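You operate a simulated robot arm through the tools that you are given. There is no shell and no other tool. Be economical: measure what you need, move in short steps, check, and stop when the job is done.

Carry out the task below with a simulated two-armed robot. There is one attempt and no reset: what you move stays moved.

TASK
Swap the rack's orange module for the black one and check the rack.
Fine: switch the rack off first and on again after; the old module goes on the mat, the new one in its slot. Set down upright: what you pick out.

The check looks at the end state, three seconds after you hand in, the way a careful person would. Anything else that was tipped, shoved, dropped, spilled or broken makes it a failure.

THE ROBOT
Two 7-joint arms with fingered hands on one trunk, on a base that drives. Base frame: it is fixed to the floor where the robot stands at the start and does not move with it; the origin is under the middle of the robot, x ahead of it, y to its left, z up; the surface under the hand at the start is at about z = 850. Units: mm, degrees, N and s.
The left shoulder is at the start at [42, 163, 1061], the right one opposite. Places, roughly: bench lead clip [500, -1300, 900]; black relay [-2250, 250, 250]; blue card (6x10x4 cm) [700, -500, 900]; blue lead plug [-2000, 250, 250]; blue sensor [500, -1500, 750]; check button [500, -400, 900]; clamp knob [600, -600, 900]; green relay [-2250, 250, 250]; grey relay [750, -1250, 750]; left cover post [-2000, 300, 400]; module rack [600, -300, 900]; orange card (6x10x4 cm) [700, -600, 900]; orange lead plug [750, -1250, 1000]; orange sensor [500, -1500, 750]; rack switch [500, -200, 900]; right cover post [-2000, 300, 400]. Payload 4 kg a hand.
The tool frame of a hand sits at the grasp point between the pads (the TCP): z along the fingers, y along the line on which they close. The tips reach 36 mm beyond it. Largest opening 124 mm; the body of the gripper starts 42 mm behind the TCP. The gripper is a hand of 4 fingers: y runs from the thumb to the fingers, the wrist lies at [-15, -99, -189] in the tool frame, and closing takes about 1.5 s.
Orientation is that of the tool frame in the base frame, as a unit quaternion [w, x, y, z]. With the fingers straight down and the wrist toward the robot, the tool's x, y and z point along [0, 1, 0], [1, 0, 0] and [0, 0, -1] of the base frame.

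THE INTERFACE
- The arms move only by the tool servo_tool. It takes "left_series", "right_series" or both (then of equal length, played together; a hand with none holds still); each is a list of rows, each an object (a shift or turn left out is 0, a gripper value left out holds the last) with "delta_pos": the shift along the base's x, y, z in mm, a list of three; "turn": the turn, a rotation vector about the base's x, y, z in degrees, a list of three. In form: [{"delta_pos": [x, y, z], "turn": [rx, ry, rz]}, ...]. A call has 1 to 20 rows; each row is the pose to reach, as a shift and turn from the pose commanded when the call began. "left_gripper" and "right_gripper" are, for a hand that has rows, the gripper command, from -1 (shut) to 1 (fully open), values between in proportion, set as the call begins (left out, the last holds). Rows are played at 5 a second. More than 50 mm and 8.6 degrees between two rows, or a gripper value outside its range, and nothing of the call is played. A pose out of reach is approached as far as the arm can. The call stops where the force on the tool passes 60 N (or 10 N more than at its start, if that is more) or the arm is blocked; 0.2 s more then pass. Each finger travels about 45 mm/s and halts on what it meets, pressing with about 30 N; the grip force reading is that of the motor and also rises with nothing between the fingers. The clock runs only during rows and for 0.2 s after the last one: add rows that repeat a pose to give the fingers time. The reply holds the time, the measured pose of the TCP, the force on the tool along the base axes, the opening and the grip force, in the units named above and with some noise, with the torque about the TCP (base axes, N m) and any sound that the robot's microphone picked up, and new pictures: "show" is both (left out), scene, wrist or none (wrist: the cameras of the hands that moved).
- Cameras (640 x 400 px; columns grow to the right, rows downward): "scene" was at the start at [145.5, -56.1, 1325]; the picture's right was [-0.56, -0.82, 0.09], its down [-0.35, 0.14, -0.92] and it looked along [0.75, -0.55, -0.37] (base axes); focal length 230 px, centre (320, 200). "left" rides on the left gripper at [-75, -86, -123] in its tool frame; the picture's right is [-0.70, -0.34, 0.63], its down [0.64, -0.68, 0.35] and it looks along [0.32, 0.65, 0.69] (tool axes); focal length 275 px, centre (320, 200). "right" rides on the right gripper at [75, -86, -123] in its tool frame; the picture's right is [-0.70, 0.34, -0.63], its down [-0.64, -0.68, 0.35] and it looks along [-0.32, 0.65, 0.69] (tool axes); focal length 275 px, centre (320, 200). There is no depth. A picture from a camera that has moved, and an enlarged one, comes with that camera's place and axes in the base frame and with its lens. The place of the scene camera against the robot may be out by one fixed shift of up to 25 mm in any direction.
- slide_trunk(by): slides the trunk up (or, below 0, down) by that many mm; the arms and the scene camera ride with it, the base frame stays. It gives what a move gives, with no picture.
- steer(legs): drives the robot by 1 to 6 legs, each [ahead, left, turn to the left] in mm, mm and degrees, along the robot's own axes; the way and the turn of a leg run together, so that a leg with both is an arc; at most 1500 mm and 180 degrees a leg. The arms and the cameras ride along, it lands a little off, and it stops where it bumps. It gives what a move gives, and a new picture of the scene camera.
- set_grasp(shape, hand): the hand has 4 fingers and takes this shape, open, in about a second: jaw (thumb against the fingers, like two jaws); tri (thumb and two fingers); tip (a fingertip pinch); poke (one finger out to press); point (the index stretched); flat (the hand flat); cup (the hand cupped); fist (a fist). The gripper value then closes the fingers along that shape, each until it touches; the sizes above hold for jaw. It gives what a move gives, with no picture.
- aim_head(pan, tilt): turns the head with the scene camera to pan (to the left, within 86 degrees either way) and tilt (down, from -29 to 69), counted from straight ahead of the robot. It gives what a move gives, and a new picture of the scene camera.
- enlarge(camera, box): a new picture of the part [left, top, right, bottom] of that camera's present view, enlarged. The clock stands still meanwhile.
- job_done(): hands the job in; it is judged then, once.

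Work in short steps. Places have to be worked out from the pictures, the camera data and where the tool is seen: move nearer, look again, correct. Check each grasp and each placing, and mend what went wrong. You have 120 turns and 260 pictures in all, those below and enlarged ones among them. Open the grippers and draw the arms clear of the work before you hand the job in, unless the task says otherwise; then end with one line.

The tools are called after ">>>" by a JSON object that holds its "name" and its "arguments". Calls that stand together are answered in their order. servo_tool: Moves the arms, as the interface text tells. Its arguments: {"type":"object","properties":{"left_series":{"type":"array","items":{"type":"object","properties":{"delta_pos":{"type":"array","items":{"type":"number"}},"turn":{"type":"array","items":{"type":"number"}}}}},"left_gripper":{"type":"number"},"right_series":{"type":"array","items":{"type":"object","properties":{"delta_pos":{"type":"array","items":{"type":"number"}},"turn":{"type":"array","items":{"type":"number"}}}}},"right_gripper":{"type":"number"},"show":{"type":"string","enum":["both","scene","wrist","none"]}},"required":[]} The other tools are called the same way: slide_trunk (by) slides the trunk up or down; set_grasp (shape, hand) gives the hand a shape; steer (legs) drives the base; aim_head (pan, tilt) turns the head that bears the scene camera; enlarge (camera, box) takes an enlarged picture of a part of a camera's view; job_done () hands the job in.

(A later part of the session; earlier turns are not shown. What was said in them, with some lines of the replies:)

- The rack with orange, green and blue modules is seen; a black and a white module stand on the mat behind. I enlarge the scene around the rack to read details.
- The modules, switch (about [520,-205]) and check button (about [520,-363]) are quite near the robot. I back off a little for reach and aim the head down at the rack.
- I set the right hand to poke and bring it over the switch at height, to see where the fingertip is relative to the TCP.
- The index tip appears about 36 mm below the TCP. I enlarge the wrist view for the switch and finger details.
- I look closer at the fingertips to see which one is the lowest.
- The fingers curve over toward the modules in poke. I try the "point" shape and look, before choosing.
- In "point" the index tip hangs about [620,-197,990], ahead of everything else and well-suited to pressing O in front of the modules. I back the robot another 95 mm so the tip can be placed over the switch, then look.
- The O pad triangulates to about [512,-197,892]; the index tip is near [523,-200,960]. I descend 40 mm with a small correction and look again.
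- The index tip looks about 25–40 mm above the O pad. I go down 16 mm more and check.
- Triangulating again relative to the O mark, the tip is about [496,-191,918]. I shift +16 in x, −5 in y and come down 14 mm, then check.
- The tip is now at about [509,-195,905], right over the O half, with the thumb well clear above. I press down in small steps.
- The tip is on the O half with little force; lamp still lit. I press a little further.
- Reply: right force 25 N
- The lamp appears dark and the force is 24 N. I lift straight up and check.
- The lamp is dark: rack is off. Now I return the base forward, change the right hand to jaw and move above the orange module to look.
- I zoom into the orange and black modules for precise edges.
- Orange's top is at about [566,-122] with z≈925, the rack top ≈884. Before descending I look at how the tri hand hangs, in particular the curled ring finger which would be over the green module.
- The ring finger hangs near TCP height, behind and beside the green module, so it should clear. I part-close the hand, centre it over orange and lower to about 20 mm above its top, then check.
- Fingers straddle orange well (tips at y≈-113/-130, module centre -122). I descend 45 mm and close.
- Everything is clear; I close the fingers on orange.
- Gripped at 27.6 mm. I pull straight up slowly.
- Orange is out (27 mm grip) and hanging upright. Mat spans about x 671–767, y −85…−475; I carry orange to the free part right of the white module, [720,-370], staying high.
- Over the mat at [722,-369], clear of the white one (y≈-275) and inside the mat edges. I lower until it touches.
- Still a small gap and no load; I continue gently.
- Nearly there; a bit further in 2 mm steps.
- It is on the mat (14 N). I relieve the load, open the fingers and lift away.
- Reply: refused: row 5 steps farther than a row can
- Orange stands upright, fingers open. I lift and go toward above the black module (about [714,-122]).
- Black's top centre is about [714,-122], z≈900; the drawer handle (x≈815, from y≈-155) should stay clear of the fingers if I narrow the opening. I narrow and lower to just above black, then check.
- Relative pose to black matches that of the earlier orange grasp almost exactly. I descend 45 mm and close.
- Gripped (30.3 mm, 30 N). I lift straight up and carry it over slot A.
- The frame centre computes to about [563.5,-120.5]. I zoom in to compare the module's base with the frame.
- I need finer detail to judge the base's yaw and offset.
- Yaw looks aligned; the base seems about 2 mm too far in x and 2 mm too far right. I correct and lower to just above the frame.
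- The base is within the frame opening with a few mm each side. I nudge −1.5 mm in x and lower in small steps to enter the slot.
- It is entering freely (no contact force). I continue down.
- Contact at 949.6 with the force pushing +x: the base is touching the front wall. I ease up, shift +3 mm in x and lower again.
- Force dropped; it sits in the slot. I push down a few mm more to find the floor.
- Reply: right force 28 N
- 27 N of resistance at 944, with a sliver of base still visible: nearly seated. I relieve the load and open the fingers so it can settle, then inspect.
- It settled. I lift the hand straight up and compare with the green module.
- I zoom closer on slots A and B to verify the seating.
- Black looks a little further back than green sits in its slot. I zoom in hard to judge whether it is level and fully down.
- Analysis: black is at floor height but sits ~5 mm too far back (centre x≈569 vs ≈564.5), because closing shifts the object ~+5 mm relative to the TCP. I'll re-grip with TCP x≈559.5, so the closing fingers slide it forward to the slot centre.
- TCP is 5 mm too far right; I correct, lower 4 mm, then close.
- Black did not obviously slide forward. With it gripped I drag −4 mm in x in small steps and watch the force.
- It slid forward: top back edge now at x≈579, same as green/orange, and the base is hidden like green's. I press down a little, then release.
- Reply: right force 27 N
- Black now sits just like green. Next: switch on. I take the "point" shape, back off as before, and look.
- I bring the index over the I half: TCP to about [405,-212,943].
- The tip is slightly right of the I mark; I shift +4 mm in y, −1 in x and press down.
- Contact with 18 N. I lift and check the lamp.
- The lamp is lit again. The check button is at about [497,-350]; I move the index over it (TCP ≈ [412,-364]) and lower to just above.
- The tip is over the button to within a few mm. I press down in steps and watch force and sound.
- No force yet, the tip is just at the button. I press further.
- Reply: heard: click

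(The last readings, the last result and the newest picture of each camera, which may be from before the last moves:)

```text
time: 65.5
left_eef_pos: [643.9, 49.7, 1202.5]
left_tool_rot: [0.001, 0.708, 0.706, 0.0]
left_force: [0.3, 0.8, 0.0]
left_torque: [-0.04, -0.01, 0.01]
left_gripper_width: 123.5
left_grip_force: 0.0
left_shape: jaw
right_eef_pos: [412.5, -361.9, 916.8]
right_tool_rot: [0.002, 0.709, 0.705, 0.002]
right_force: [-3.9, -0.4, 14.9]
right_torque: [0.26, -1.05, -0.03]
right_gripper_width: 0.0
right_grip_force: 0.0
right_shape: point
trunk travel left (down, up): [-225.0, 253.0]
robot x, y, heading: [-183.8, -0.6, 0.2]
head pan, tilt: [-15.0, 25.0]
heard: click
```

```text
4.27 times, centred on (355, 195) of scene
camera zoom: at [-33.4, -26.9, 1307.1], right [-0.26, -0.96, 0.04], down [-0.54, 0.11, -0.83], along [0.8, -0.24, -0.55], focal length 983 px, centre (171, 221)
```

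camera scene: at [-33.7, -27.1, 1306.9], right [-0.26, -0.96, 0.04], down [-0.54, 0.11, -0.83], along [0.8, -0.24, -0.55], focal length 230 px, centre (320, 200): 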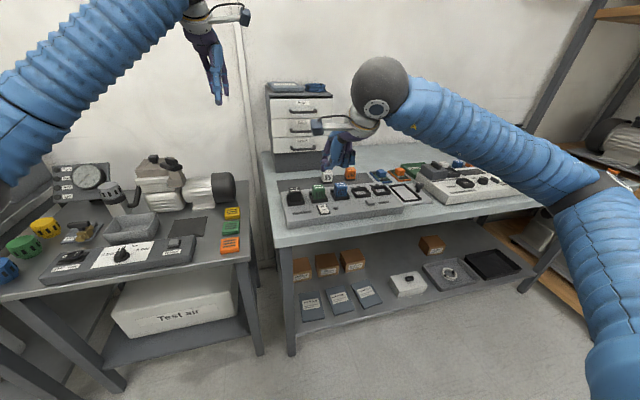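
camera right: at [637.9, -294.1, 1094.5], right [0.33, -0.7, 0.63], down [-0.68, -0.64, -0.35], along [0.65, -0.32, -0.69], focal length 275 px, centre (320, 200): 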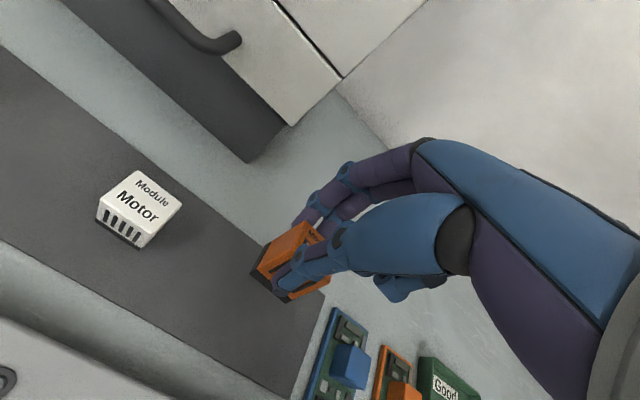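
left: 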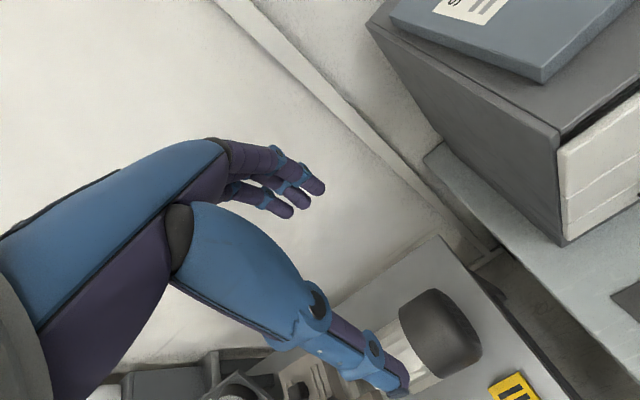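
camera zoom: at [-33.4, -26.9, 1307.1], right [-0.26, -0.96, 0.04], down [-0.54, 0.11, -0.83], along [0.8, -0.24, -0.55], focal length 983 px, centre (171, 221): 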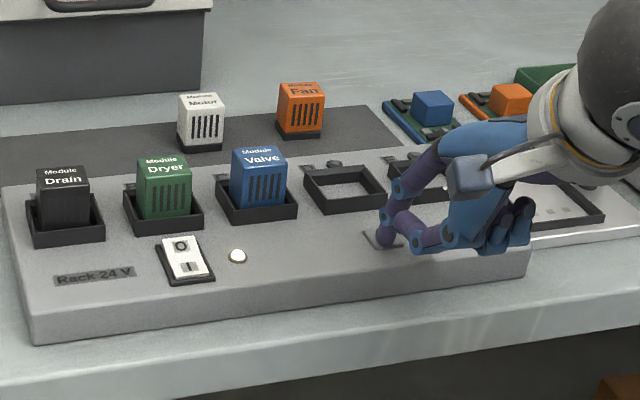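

A click was heard. I lift off and look at the slot lamps.

>>> {"name": "servo_tool", "arguments": {"right_series": [{"delta_pos": [0, 0, 15]}, {"delta_pos": [0, 0, 50]}, {"delta_pos": [0, 0, 95]}, {"delta_pos": [0, 0, 140]}, {"delta_pos": [0, 0, 150]}], "show": "none"}}

>>> {"name": "enlarge", "arguments": {"camera": "scene", "box": [280, 155, 430, 235]}}

>>> {"name": "enlarge", "arguments": {"camera": "right", "box": [60, 0, 400, 240]}}

```text
time: 66.7
left_eef_pos: [645.0, 49.0, 1200.8]
left_tool_rot: [0.0, 0.709, 0.706, 0.0]
left_force: [-0.5, 0.0, 0.1]
left_torque: [0.01, 0.02, 0.01]
left_gripper_width: 123.8
left_grip_force: 0.0
left_shape: jaw
right_eef_pos: [415.0, -362.9, 1065.4]
right_tool_rot: [0.001, 0.709, 0.705, -0.001]
right_force: [0.1, 0.6, -0.6]
right_torque: [0.01, 0.0, 0.01]
right_gripper_width: 0.2
right_grip_force: 0.1
right_shape: point
trunk travel left (down, up): [-225.0, 253.0]
robot x, y, heading: [-186.7, 0.0, -0.2]
head pan, tilt: [-15.0, 25.0]
```

```text
4.27 times, centred on (355, 195) of scene
camera zoom: at [-32.1, -27.5, 1306.6], right [-0.26, -0.96, 0.04], down [-0.54, 0.11, -0.83], along [0.8, -0.24, -0.55], focal length 983 px, centre (171, 221)
```

zoom: 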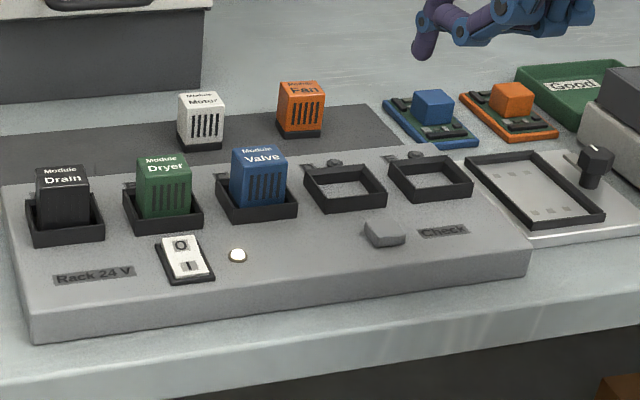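

```text
1.67 times, centred on (230, 120) of right
camera zoom: at [330.3, -287.2, 1188.8], right [0.33, -0.7, 0.63], down [-0.69, -0.64, -0.35], along [0.65, -0.32, -0.69], focal length 459 px, centre (470, 333)
```

zoom: 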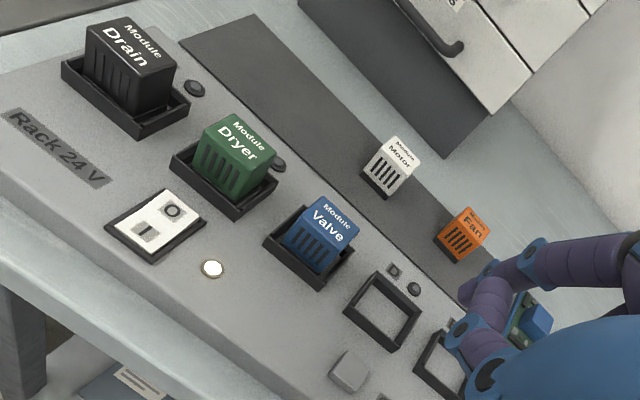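

The slot lamps look dark from here; I zoom in on them and on slot A.

>>> {"name": "enlarge", "arguments": {"camera": "right", "box": [85, 0, 205, 110]}}

>>> {"name": "enlarge", "arguments": {"camera": "right", "box": [150, 60, 310, 200]}}

```text
3.64 times, centred on (145, 55) of right
camera zoom: at [330.3, -287.2, 1188.8], right [0.33, -0.7, 0.63], down [-0.69, -0.64, -0.35], along [0.65, -0.32, -0.69], focal length 1001 px, centre (956, 727)
```

zoom: 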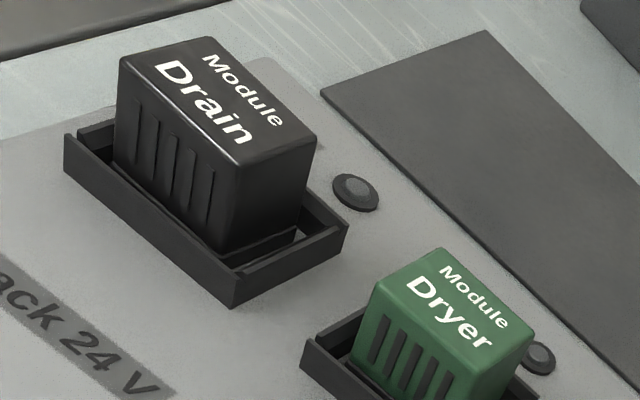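

```text
2.86 times, centred on (230, 130) of right
camera zoom: at [330.3, -287.2, 1188.8], right [0.33, -0.7, 0.63], down [-0.69, -0.64, -0.35], along [0.65, -0.32, -0.69], focal length 786 px, centre (577, 400)
```

zoom: 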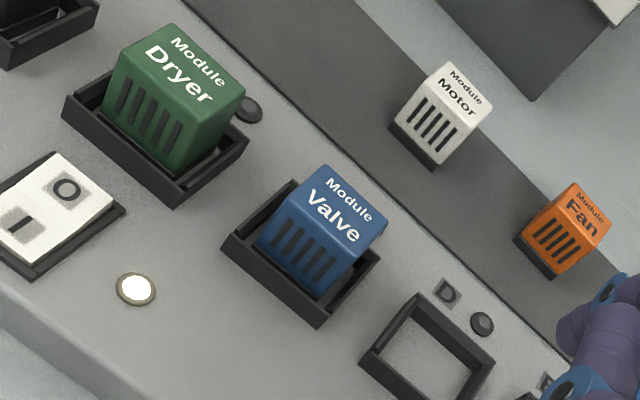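

By triangulation from three views black stands at the same height and depth as green. To see the slot lamps while pressing Check, I shift the robot 300 mm to the right so the head looks past the modules.

>>> {"name": "steer", "arguments": {"legs": [[0, -300, 0]]}}

>>> {"name": "servo_tool", "arguments": {"right_series": [{"delta_pos": [0, 45, 0]}, {"delta_pos": [0, 90, 0]}, {"delta_pos": [0, 135, 0]}, {"delta_pos": [0, 180, 0]}, {"delta_pos": [0, 225, 0]}, {"delta_pos": [0, 270, 0]}, {"delta_pos": [0, 300, 0]}, {"delta_pos": [0, 300, 0]}], "show": "none"}}

>>> {"name": "aim_head", "arguments": {"pan": 5, "tilt": 32}}

```text
time: 68.7
left_eef_pos: [643.1, -251.9, 1199.4]
left_tool_rot: [0.0, 0.709, 0.705, 0.0]
left_force: [0.7, -0.2, 0.1]
left_torque: [0.01, 0.01, 0.0]
left_gripper_width: 123.7
left_grip_force: 0.1
left_shape: jaw
right_eef_pos: [412.0, -664.0, 1064.5]
right_tool_rot: [0.0, 0.71, 0.704, 0.001]
right_force: [0.3, 0.3, 0.6]
right_torque: [0.05, 0.01, 0.02]
right_gripper_width: 0.2
right_grip_force: 0.1
right_shape: point
trunk travel left (down, up): [-225.0, 253.0]
robot x, y, heading: [-187.0, -300.0, -0.8]
head pan, tilt: [-15.0, 25.0]
camera scene: at [-33.3, -328.7, 1306.6], right [-0.26, -0.96, 0.04], down [-0.54, 0.11, -0.83], along [0.8, -0.24, -0.55], focal length 230 px, centre (320, 200)
```

scene: 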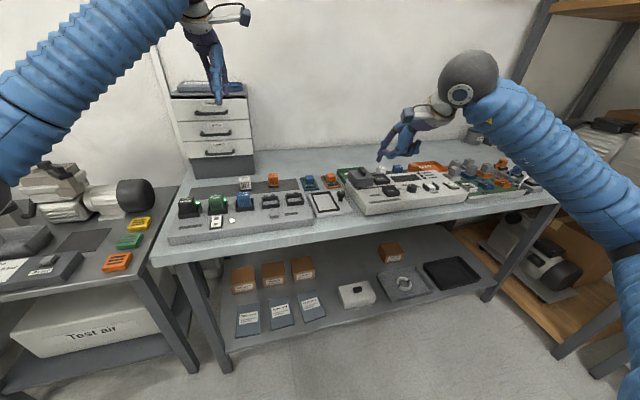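

```text
time: 70.5
left_eef_pos: [644.3, -252.3, 1200.2]
left_tool_rot: [0.0, 0.709, 0.705, 0.0]
left_force: [-0.3, 0.9, -0.2]
left_torque: [0.0, -0.04, 0.0]
left_gripper_width: 123.6
left_grip_force: 0.0
left_shape: jaw
right_eef_pos: [410.9, -366.6, 1063.7]
right_tool_rot: [0.0, 0.71, 0.705, -0.001]
right_force: [0.1, 0.2, 0.0]
right_torque: [0.01, -0.01, -0.02]
right_gripper_width: 0.1
right_grip_force: 0.0
right_shape: point
trunk travel left (down, up): [-225.0, 253.0]
robot x, y, heading: [-188.1, -301.5, 0.1]
head pan, tilt: [-15.0, 25.0]
```

```text
time: 71.4
left_eef_pos: [644.0, -251.2, 1199.8]
left_tool_rot: [0.0, 0.71, 0.705, 0.001]
left_force: [0.7, 1.1, -0.1]
left_torque: [-0.02, -0.01, 0.01]
left_gripper_width: 123.6
left_grip_force: 0.0
left_shape: jaw
right_eef_pos: [410.5, -365.7, 1063.8]
right_tool_rot: [0.0, 0.71, 0.704, 0.0]
right_force: [-0.7, -0.5, -0.8]
right_torque: [0.04, 0.03, -0.03]
right_gripper_width: 0.0
right_grip_force: 0.0
right_shape: point
trunk travel left (down, up): [-225.0, 253.0]
robot x, y, heading: [-189.7, -298.6, -0.4]
head pan, tilt: [5.0, 32.0]
camera scene: at [-34.5, -295.7, 1295.6], right [0.08, -1.0, -0.01], down [-0.65, -0.04, -0.76], along [0.75, 0.07, -0.65], focal length 230 px, centre (320, 200)
```

scene: 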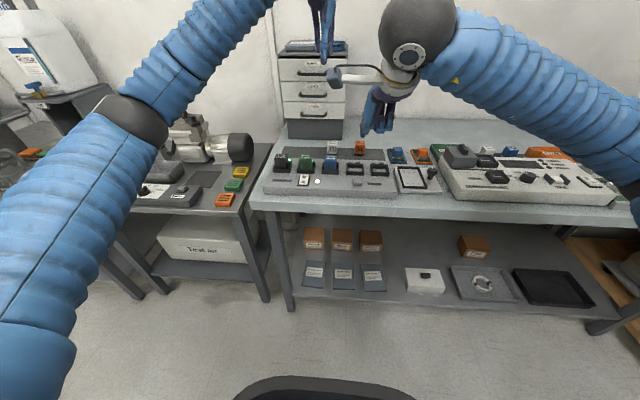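

There seems to be a green light next to slot A; I zoom in.

>>> {"name": "enlarge", "arguments": {"camera": "scene", "box": [260, 130, 410, 200]}}

>>> {"name": "enlarge", "arguments": {"camera": "scene", "box": [265, 145, 325, 185]}}

```text
4.27 times, centred on (335, 165) of scene
camera zoom: at [-34.5, -295.7, 1295.6], right [0.08, -1.0, -0.01], down [-0.65, -0.04, -0.76], along [0.75, 0.07, -0.65], focal length 983 px, centre (256, 349)
```

zoom: 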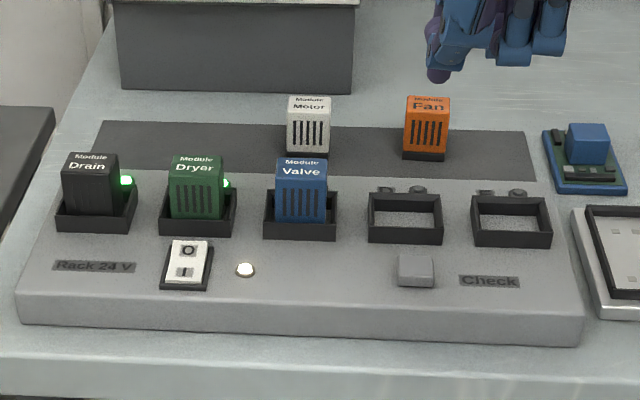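

```text
10.00 times, centred on (295, 165) of scene
camera zoom: at [-34.5, -295.7, 1295.6], right [0.08, -1.0, -0.01], down [-0.65, -0.04, -0.76], along [0.75, 0.07, -0.65], focal length 2304 px, centre (570, 550)
```

zoom: 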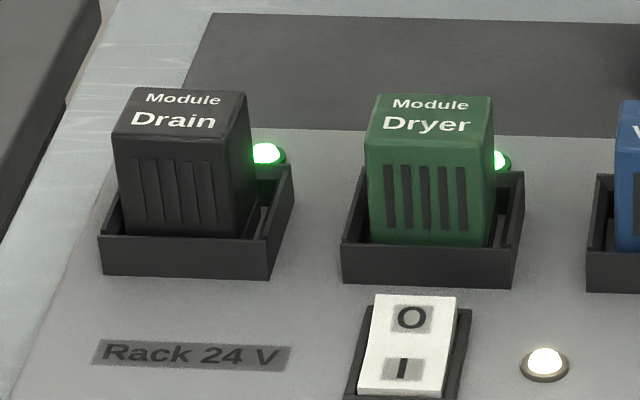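

The check passed: lamps A and B (slot C's is hidden) glow green, orange stands upright on the mat. I raise the right hand, open it and draw back.

>>> {"name": "servo_tool", "arguments": {"right_series": [{"delta_pos": [0, -30, 40]}, {"delta_pos": [0, -70, 70]}, {"delta_pos": [0, -110, 100]}, {"delta_pos": [0, -150, 120]}], "show": "none"}}

>>> {"name": "set_grasp", "arguments": {"hand": "right", "shape": "jaw"}}

>>> {"name": "steer", "arguments": {"legs": [[-200, 0, 0]]}}

>>> {"name": "enlarge", "arguments": {"camera": "scene", "box": [270, 110, 410, 200]}}

```text
time: 72.4
left_eef_pos: [644.0, -251.9, 1201.4]
left_tool_rot: [-0.001, 0.709, 0.705, 0.0]
left_force: [0.6, -0.3, 0.5]
left_torque: [0.01, 0.01, -0.01]
left_gripper_width: 123.4
left_grip_force: 0.0
left_shape: jaw
right_eef_pos: [408.1, -512.7, 1185.3]
right_tool_rot: [-0.001, 0.709, 0.705, 0.0]
right_force: [0.7, 0.4, 0.2]
right_torque: [0.04, -0.03, 0.01]
right_gripper_width: 0.0
right_grip_force: 0.0
right_shape: point
trunk travel left (down, up): [-225.0, 253.0]
robot x, y, heading: [-187.4, -299.9, -0.3]
head pan, tilt: [5.0, 32.0]
```

```text
time: 73.3
left_eef_pos: [643.4, -252.3, 1201.2]
left_tool_rot: [0.0, 0.709, 0.705, 0.0]
left_force: [0.2, -0.1, -0.2]
left_torque: [0.02, 0.01, 0.01]
left_gripper_width: 123.6
left_grip_force: 0.1
left_shape: jaw
right_eef_pos: [409.1, -512.2, 1184.4]
right_tool_rot: [0.0, 0.709, 0.705, 0.0]
right_force: [0.1, -0.7, 0.5]
right_torque: [-0.01, -0.01, 0.0]
right_gripper_width: 123.7
right_grip_force: 0.1
right_shape: jaw
trunk travel left (down, up): [-225.0, 253.0]
robot x, y, heading: [-189.1, -301.9, -0.1]
head pan, tilt: [5.0, 32.0]
```

```text
time: 74.6
left_eef_pos: [525.4, -264.0, 1203.5]
left_tool_rot: [0.0, 0.713, 0.702, 0.001]
left_force: [-0.8, 0.1, 0.7]
left_torque: [0.06, -0.02, 0.01]
left_gripper_width: 123.7
left_grip_force: 0.1
left_shape: jaw
right_eef_pos: [285.3, -523.5, 1185.1]
right_tool_rot: [0.0, 0.713, 0.701, 0.0]
right_force: [-0.5, -0.3, 0.2]
right_torque: [0.02, -0.02, 0.01]
right_gripper_width: 123.7
right_grip_force: 0.1
right_shape: jaw
trunk travel left (down, up): [-225.0, 253.0]
robot x, y, heading: [-307.7, -304.1, -1.2]
head pan, tilt: [5.0, 32.0]
stopped in leg 1: the robot was blocked; the commanded pose is now the measured one
camera scene: at [-154.7, -301.6, 1296.7], right [0.07, -1.0, -0.01], down [-0.65, -0.03, -0.76], along [0.76, 0.06, -0.65], focal length 230 px, centre (320, 200)
```

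scene: 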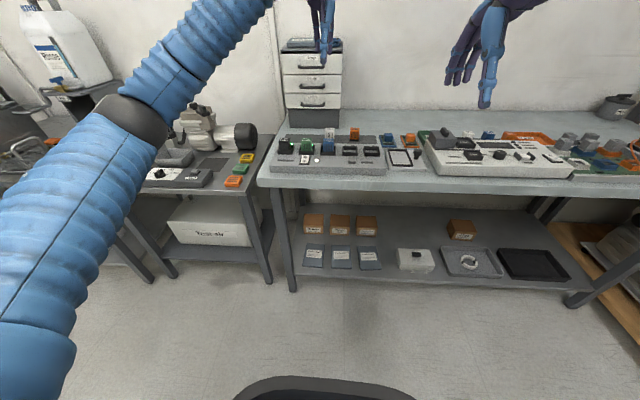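

```text
4.44 times, centred on (340, 155) of scene
camera zoom: at [-154.7, -301.6, 1296.7], right [0.07, -1.0, -0.01], down [-0.65, -0.03, -0.76], along [0.76, 0.06, -0.65], focal length 1024 px, centre (231, 400)
```

zoom: 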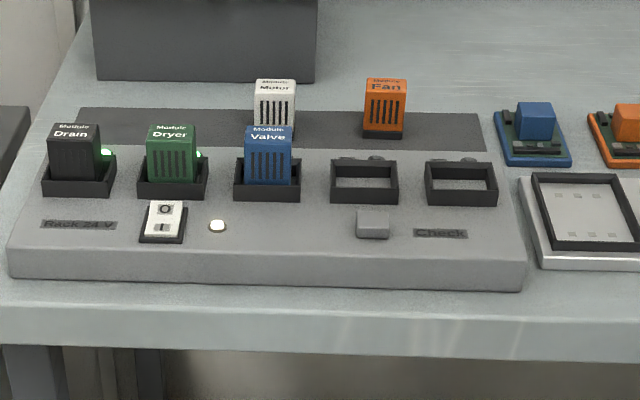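

The modules are fine, but the base met something behind. I move forward a little and look to the sides/rear for what it was.

>>> {"name": "steer", "arguments": {"legs": [[60, 0, 0]]}}

>>> {"name": "aim_head", "arguments": {"pan": -86, "tilt": 45}}

>>> {"name": "aim_head", "arguments": {"pan": 86, "tilt": 45}}

```text
time: 75.5
left_eef_pos: [589.3, -262.2, 1196.4]
left_tool_rot: [-0.001, 0.711, 0.703, -0.003]
left_force: [0.1, -0.3, 0.2]
left_torque: [0.04, 0.02, 0.0]
left_gripper_width: 123.9
left_grip_force: 0.1
left_shape: jaw
right_eef_pos: [348.4, -522.5, 1182.5]
right_tool_rot: [0.0, 0.713, 0.702, -0.002]
right_force: [0.2, -0.1, -0.7]
right_torque: [0.01, 0.07, 0.0]
right_gripper_width: 124.0
right_grip_force: 0.1
right_shape: jaw
trunk travel left (down, up): [-225.0, 253.0]
robot x, y, heading: [-248.0, -305.0, -1.3]
head pan, tilt: [5.0, 32.0]
camera scene: at [-90.8, -300.8, 1295.2], right [0.07, -1.0, -0.01], down [-0.65, -0.03, -0.76], along [0.75, 0.06, -0.66], focal length 230 px, centre (320, 200)
```

scene: 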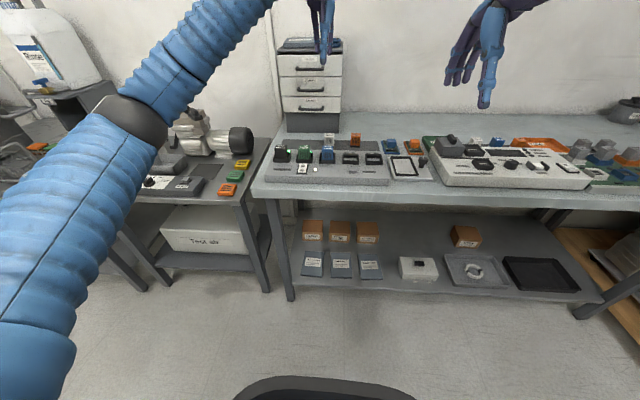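

```text
time: 77.2
left_eef_pos: [587.2, -261.7, 1199.3]
left_tool_rot: [-0.001, 0.711, 0.703, -0.001]
left_force: [0.5, -0.8, 0.4]
left_torque: [0.0, -0.01, -0.04]
left_gripper_width: 123.5
left_grip_force: 0.0
left_shape: jaw
right_eef_pos: [346.9, -521.6, 1182.3]
right_tool_rot: [0.0, 0.713, 0.701, -0.001]
right_force: [-0.5, -0.1, 0.7]
right_torque: [0.01, 0.0, 0.01]
right_gripper_width: 124.0
right_grip_force: 0.0
right_shape: jaw
trunk travel left (down, up): [-225.0, 253.0]
robot x, y, heading: [-249.0, -302.5, -0.9]
head pan, tilt: [-85.9, 45.0]
camera scene: at [-180.6, -388.0, 1289.2], right [-0.99, -0.05, 0.15], down [-0.15, 0.71, -0.69], along [-0.07, -0.7, -0.71], focal length 230 px, centre (320, 200)
```

scene: 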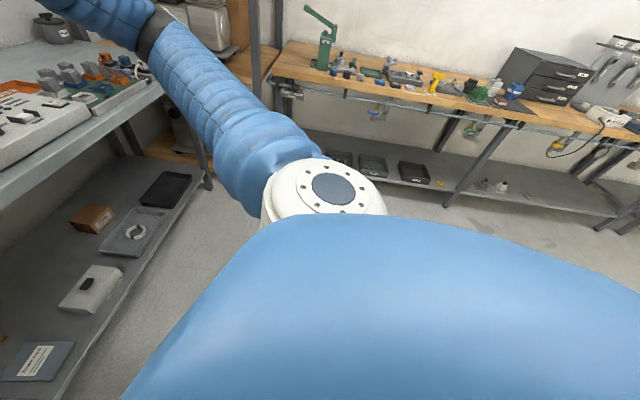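

```text
time: 79.8
left_eef_pos: [586.5, -262.0, 1198.5]
left_tool_rot: [0.0, 0.712, 0.702, -0.001]
left_force: [0.5, 0.1, 0.1]
left_torque: [0.0, 0.02, -0.01]
left_gripper_width: 123.9
left_grip_force: 0.0
left_shape: jaw
right_eef_pos: [347.3, -520.1, 1183.1]
right_tool_rot: [0.0, 0.713, 0.701, -0.001]
right_force: [0.3, -0.2, -0.7]
right_torque: [0.0, 0.0, -0.04]
right_gripper_width: 123.7
right_grip_force: 0.2
right_shape: jaw
trunk travel left (down, up): [-225.0, 253.0]
robot x, y, heading: [-249.9, -299.7, -1.0]
head pan, tilt: [85.9, 45.0]
camera scene: at [-177.7, -225.8, 1289.2], right [0.98, -0.09, -0.15], down [-0.17, -0.7, -0.69], along [-0.05, 0.71, -0.71], focal length 230 px, centre (320, 200)
```

scene: 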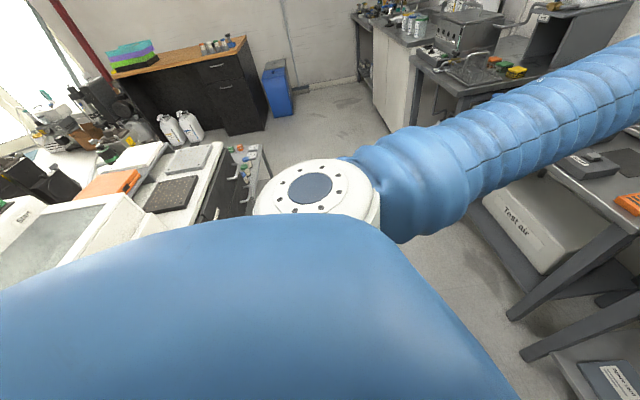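

Behind is a fixed equipment table. I enlarge that region to see that nothing there is upset.

>>> {"name": "enlarge", "arguments": {"camera": "scene", "box": [0, 80, 280, 280]}}

>>> {"name": "aim_head", "arguments": {"pan": 7, "tilt": 30}}

>>> {"name": "enlarge", "arguments": {"camera": "scene", "box": [270, 110, 410, 200]}}

```text
2.00 times, centred on (140, 180) of scene
camera zoom: at [-177.7, -225.8, 1289.2], right [0.98, -0.09, -0.15], down [-0.17, -0.7, -0.69], along [-0.05, 0.71, -0.71], focal length 461 px, centre (680, 240)
```

zoom: 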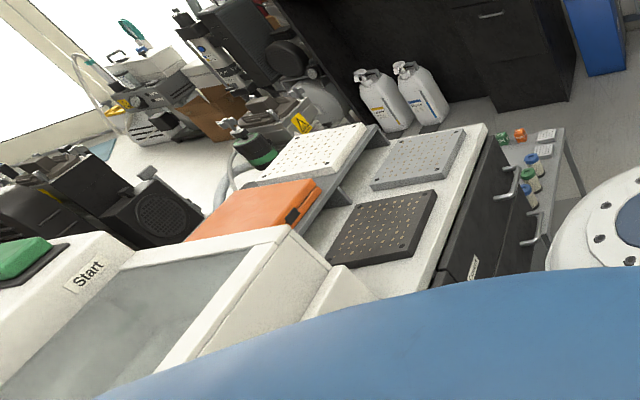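

```text
time: 81.3
left_eef_pos: [586.3, -261.8, 1198.6]
left_tool_rot: [0.0, 0.711, 0.703, -0.001]
left_force: [0.0, 0.5, -1.2]
left_torque: [0.01, 0.0, 0.02]
left_gripper_width: 123.9
left_grip_force: 0.1
left_shape: jaw
right_eef_pos: [346.4, -521.5, 1183.3]
right_tool_rot: [0.0, 0.713, 0.701, -0.001]
right_force: [-0.2, -0.8, 0.6]
right_torque: [-0.02, 0.01, -0.01]
right_gripper_width: 123.9
right_grip_force: 0.0
right_shape: jaw
trunk travel left (down, up): [-225.0, 253.0]
robot x, y, heading: [-245.1, -304.2, -1.1]
head pan, tilt: [7.0, 30.0]
camera scene: at [-92.5, -297.3, 1298.6], right [0.1, -0.99, -0.02], down [-0.62, -0.05, -0.78], along [0.77, 0.09, -0.63], focal length 230 px, centre (320, 200)
```

scene: 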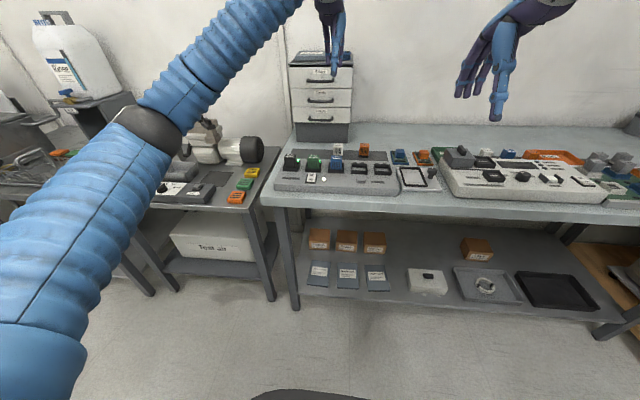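

```text
4.44 times, centred on (340, 155) of scene
camera zoom: at [-92.5, -297.3, 1298.6], right [0.1, -0.99, -0.02], down [-0.62, -0.05, -0.78], along [0.77, 0.09, -0.63], focal length 1024 px, centre (231, 400)
```

zoom: 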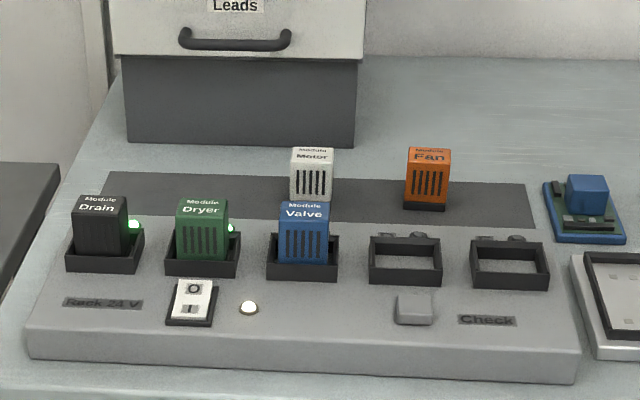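

Nothing on the table behind looks upset. Black is seated in slot A with its lamp green, orange stands upright on the mat, the rack is on, and the arms are clear, so I hand in.

>>> {"name": "job_done", "arguments": {}}

```text
The job is handed in.
```

The orange Fan module is upright on the mat, the black Drain module is in slot A, and the rack is back on; after pressing Check, lamps A and B came up green and slot C's was hidden from view. While backing away at the end, the base bumped the equipment table behind; what I could see of it looked undisturbed.
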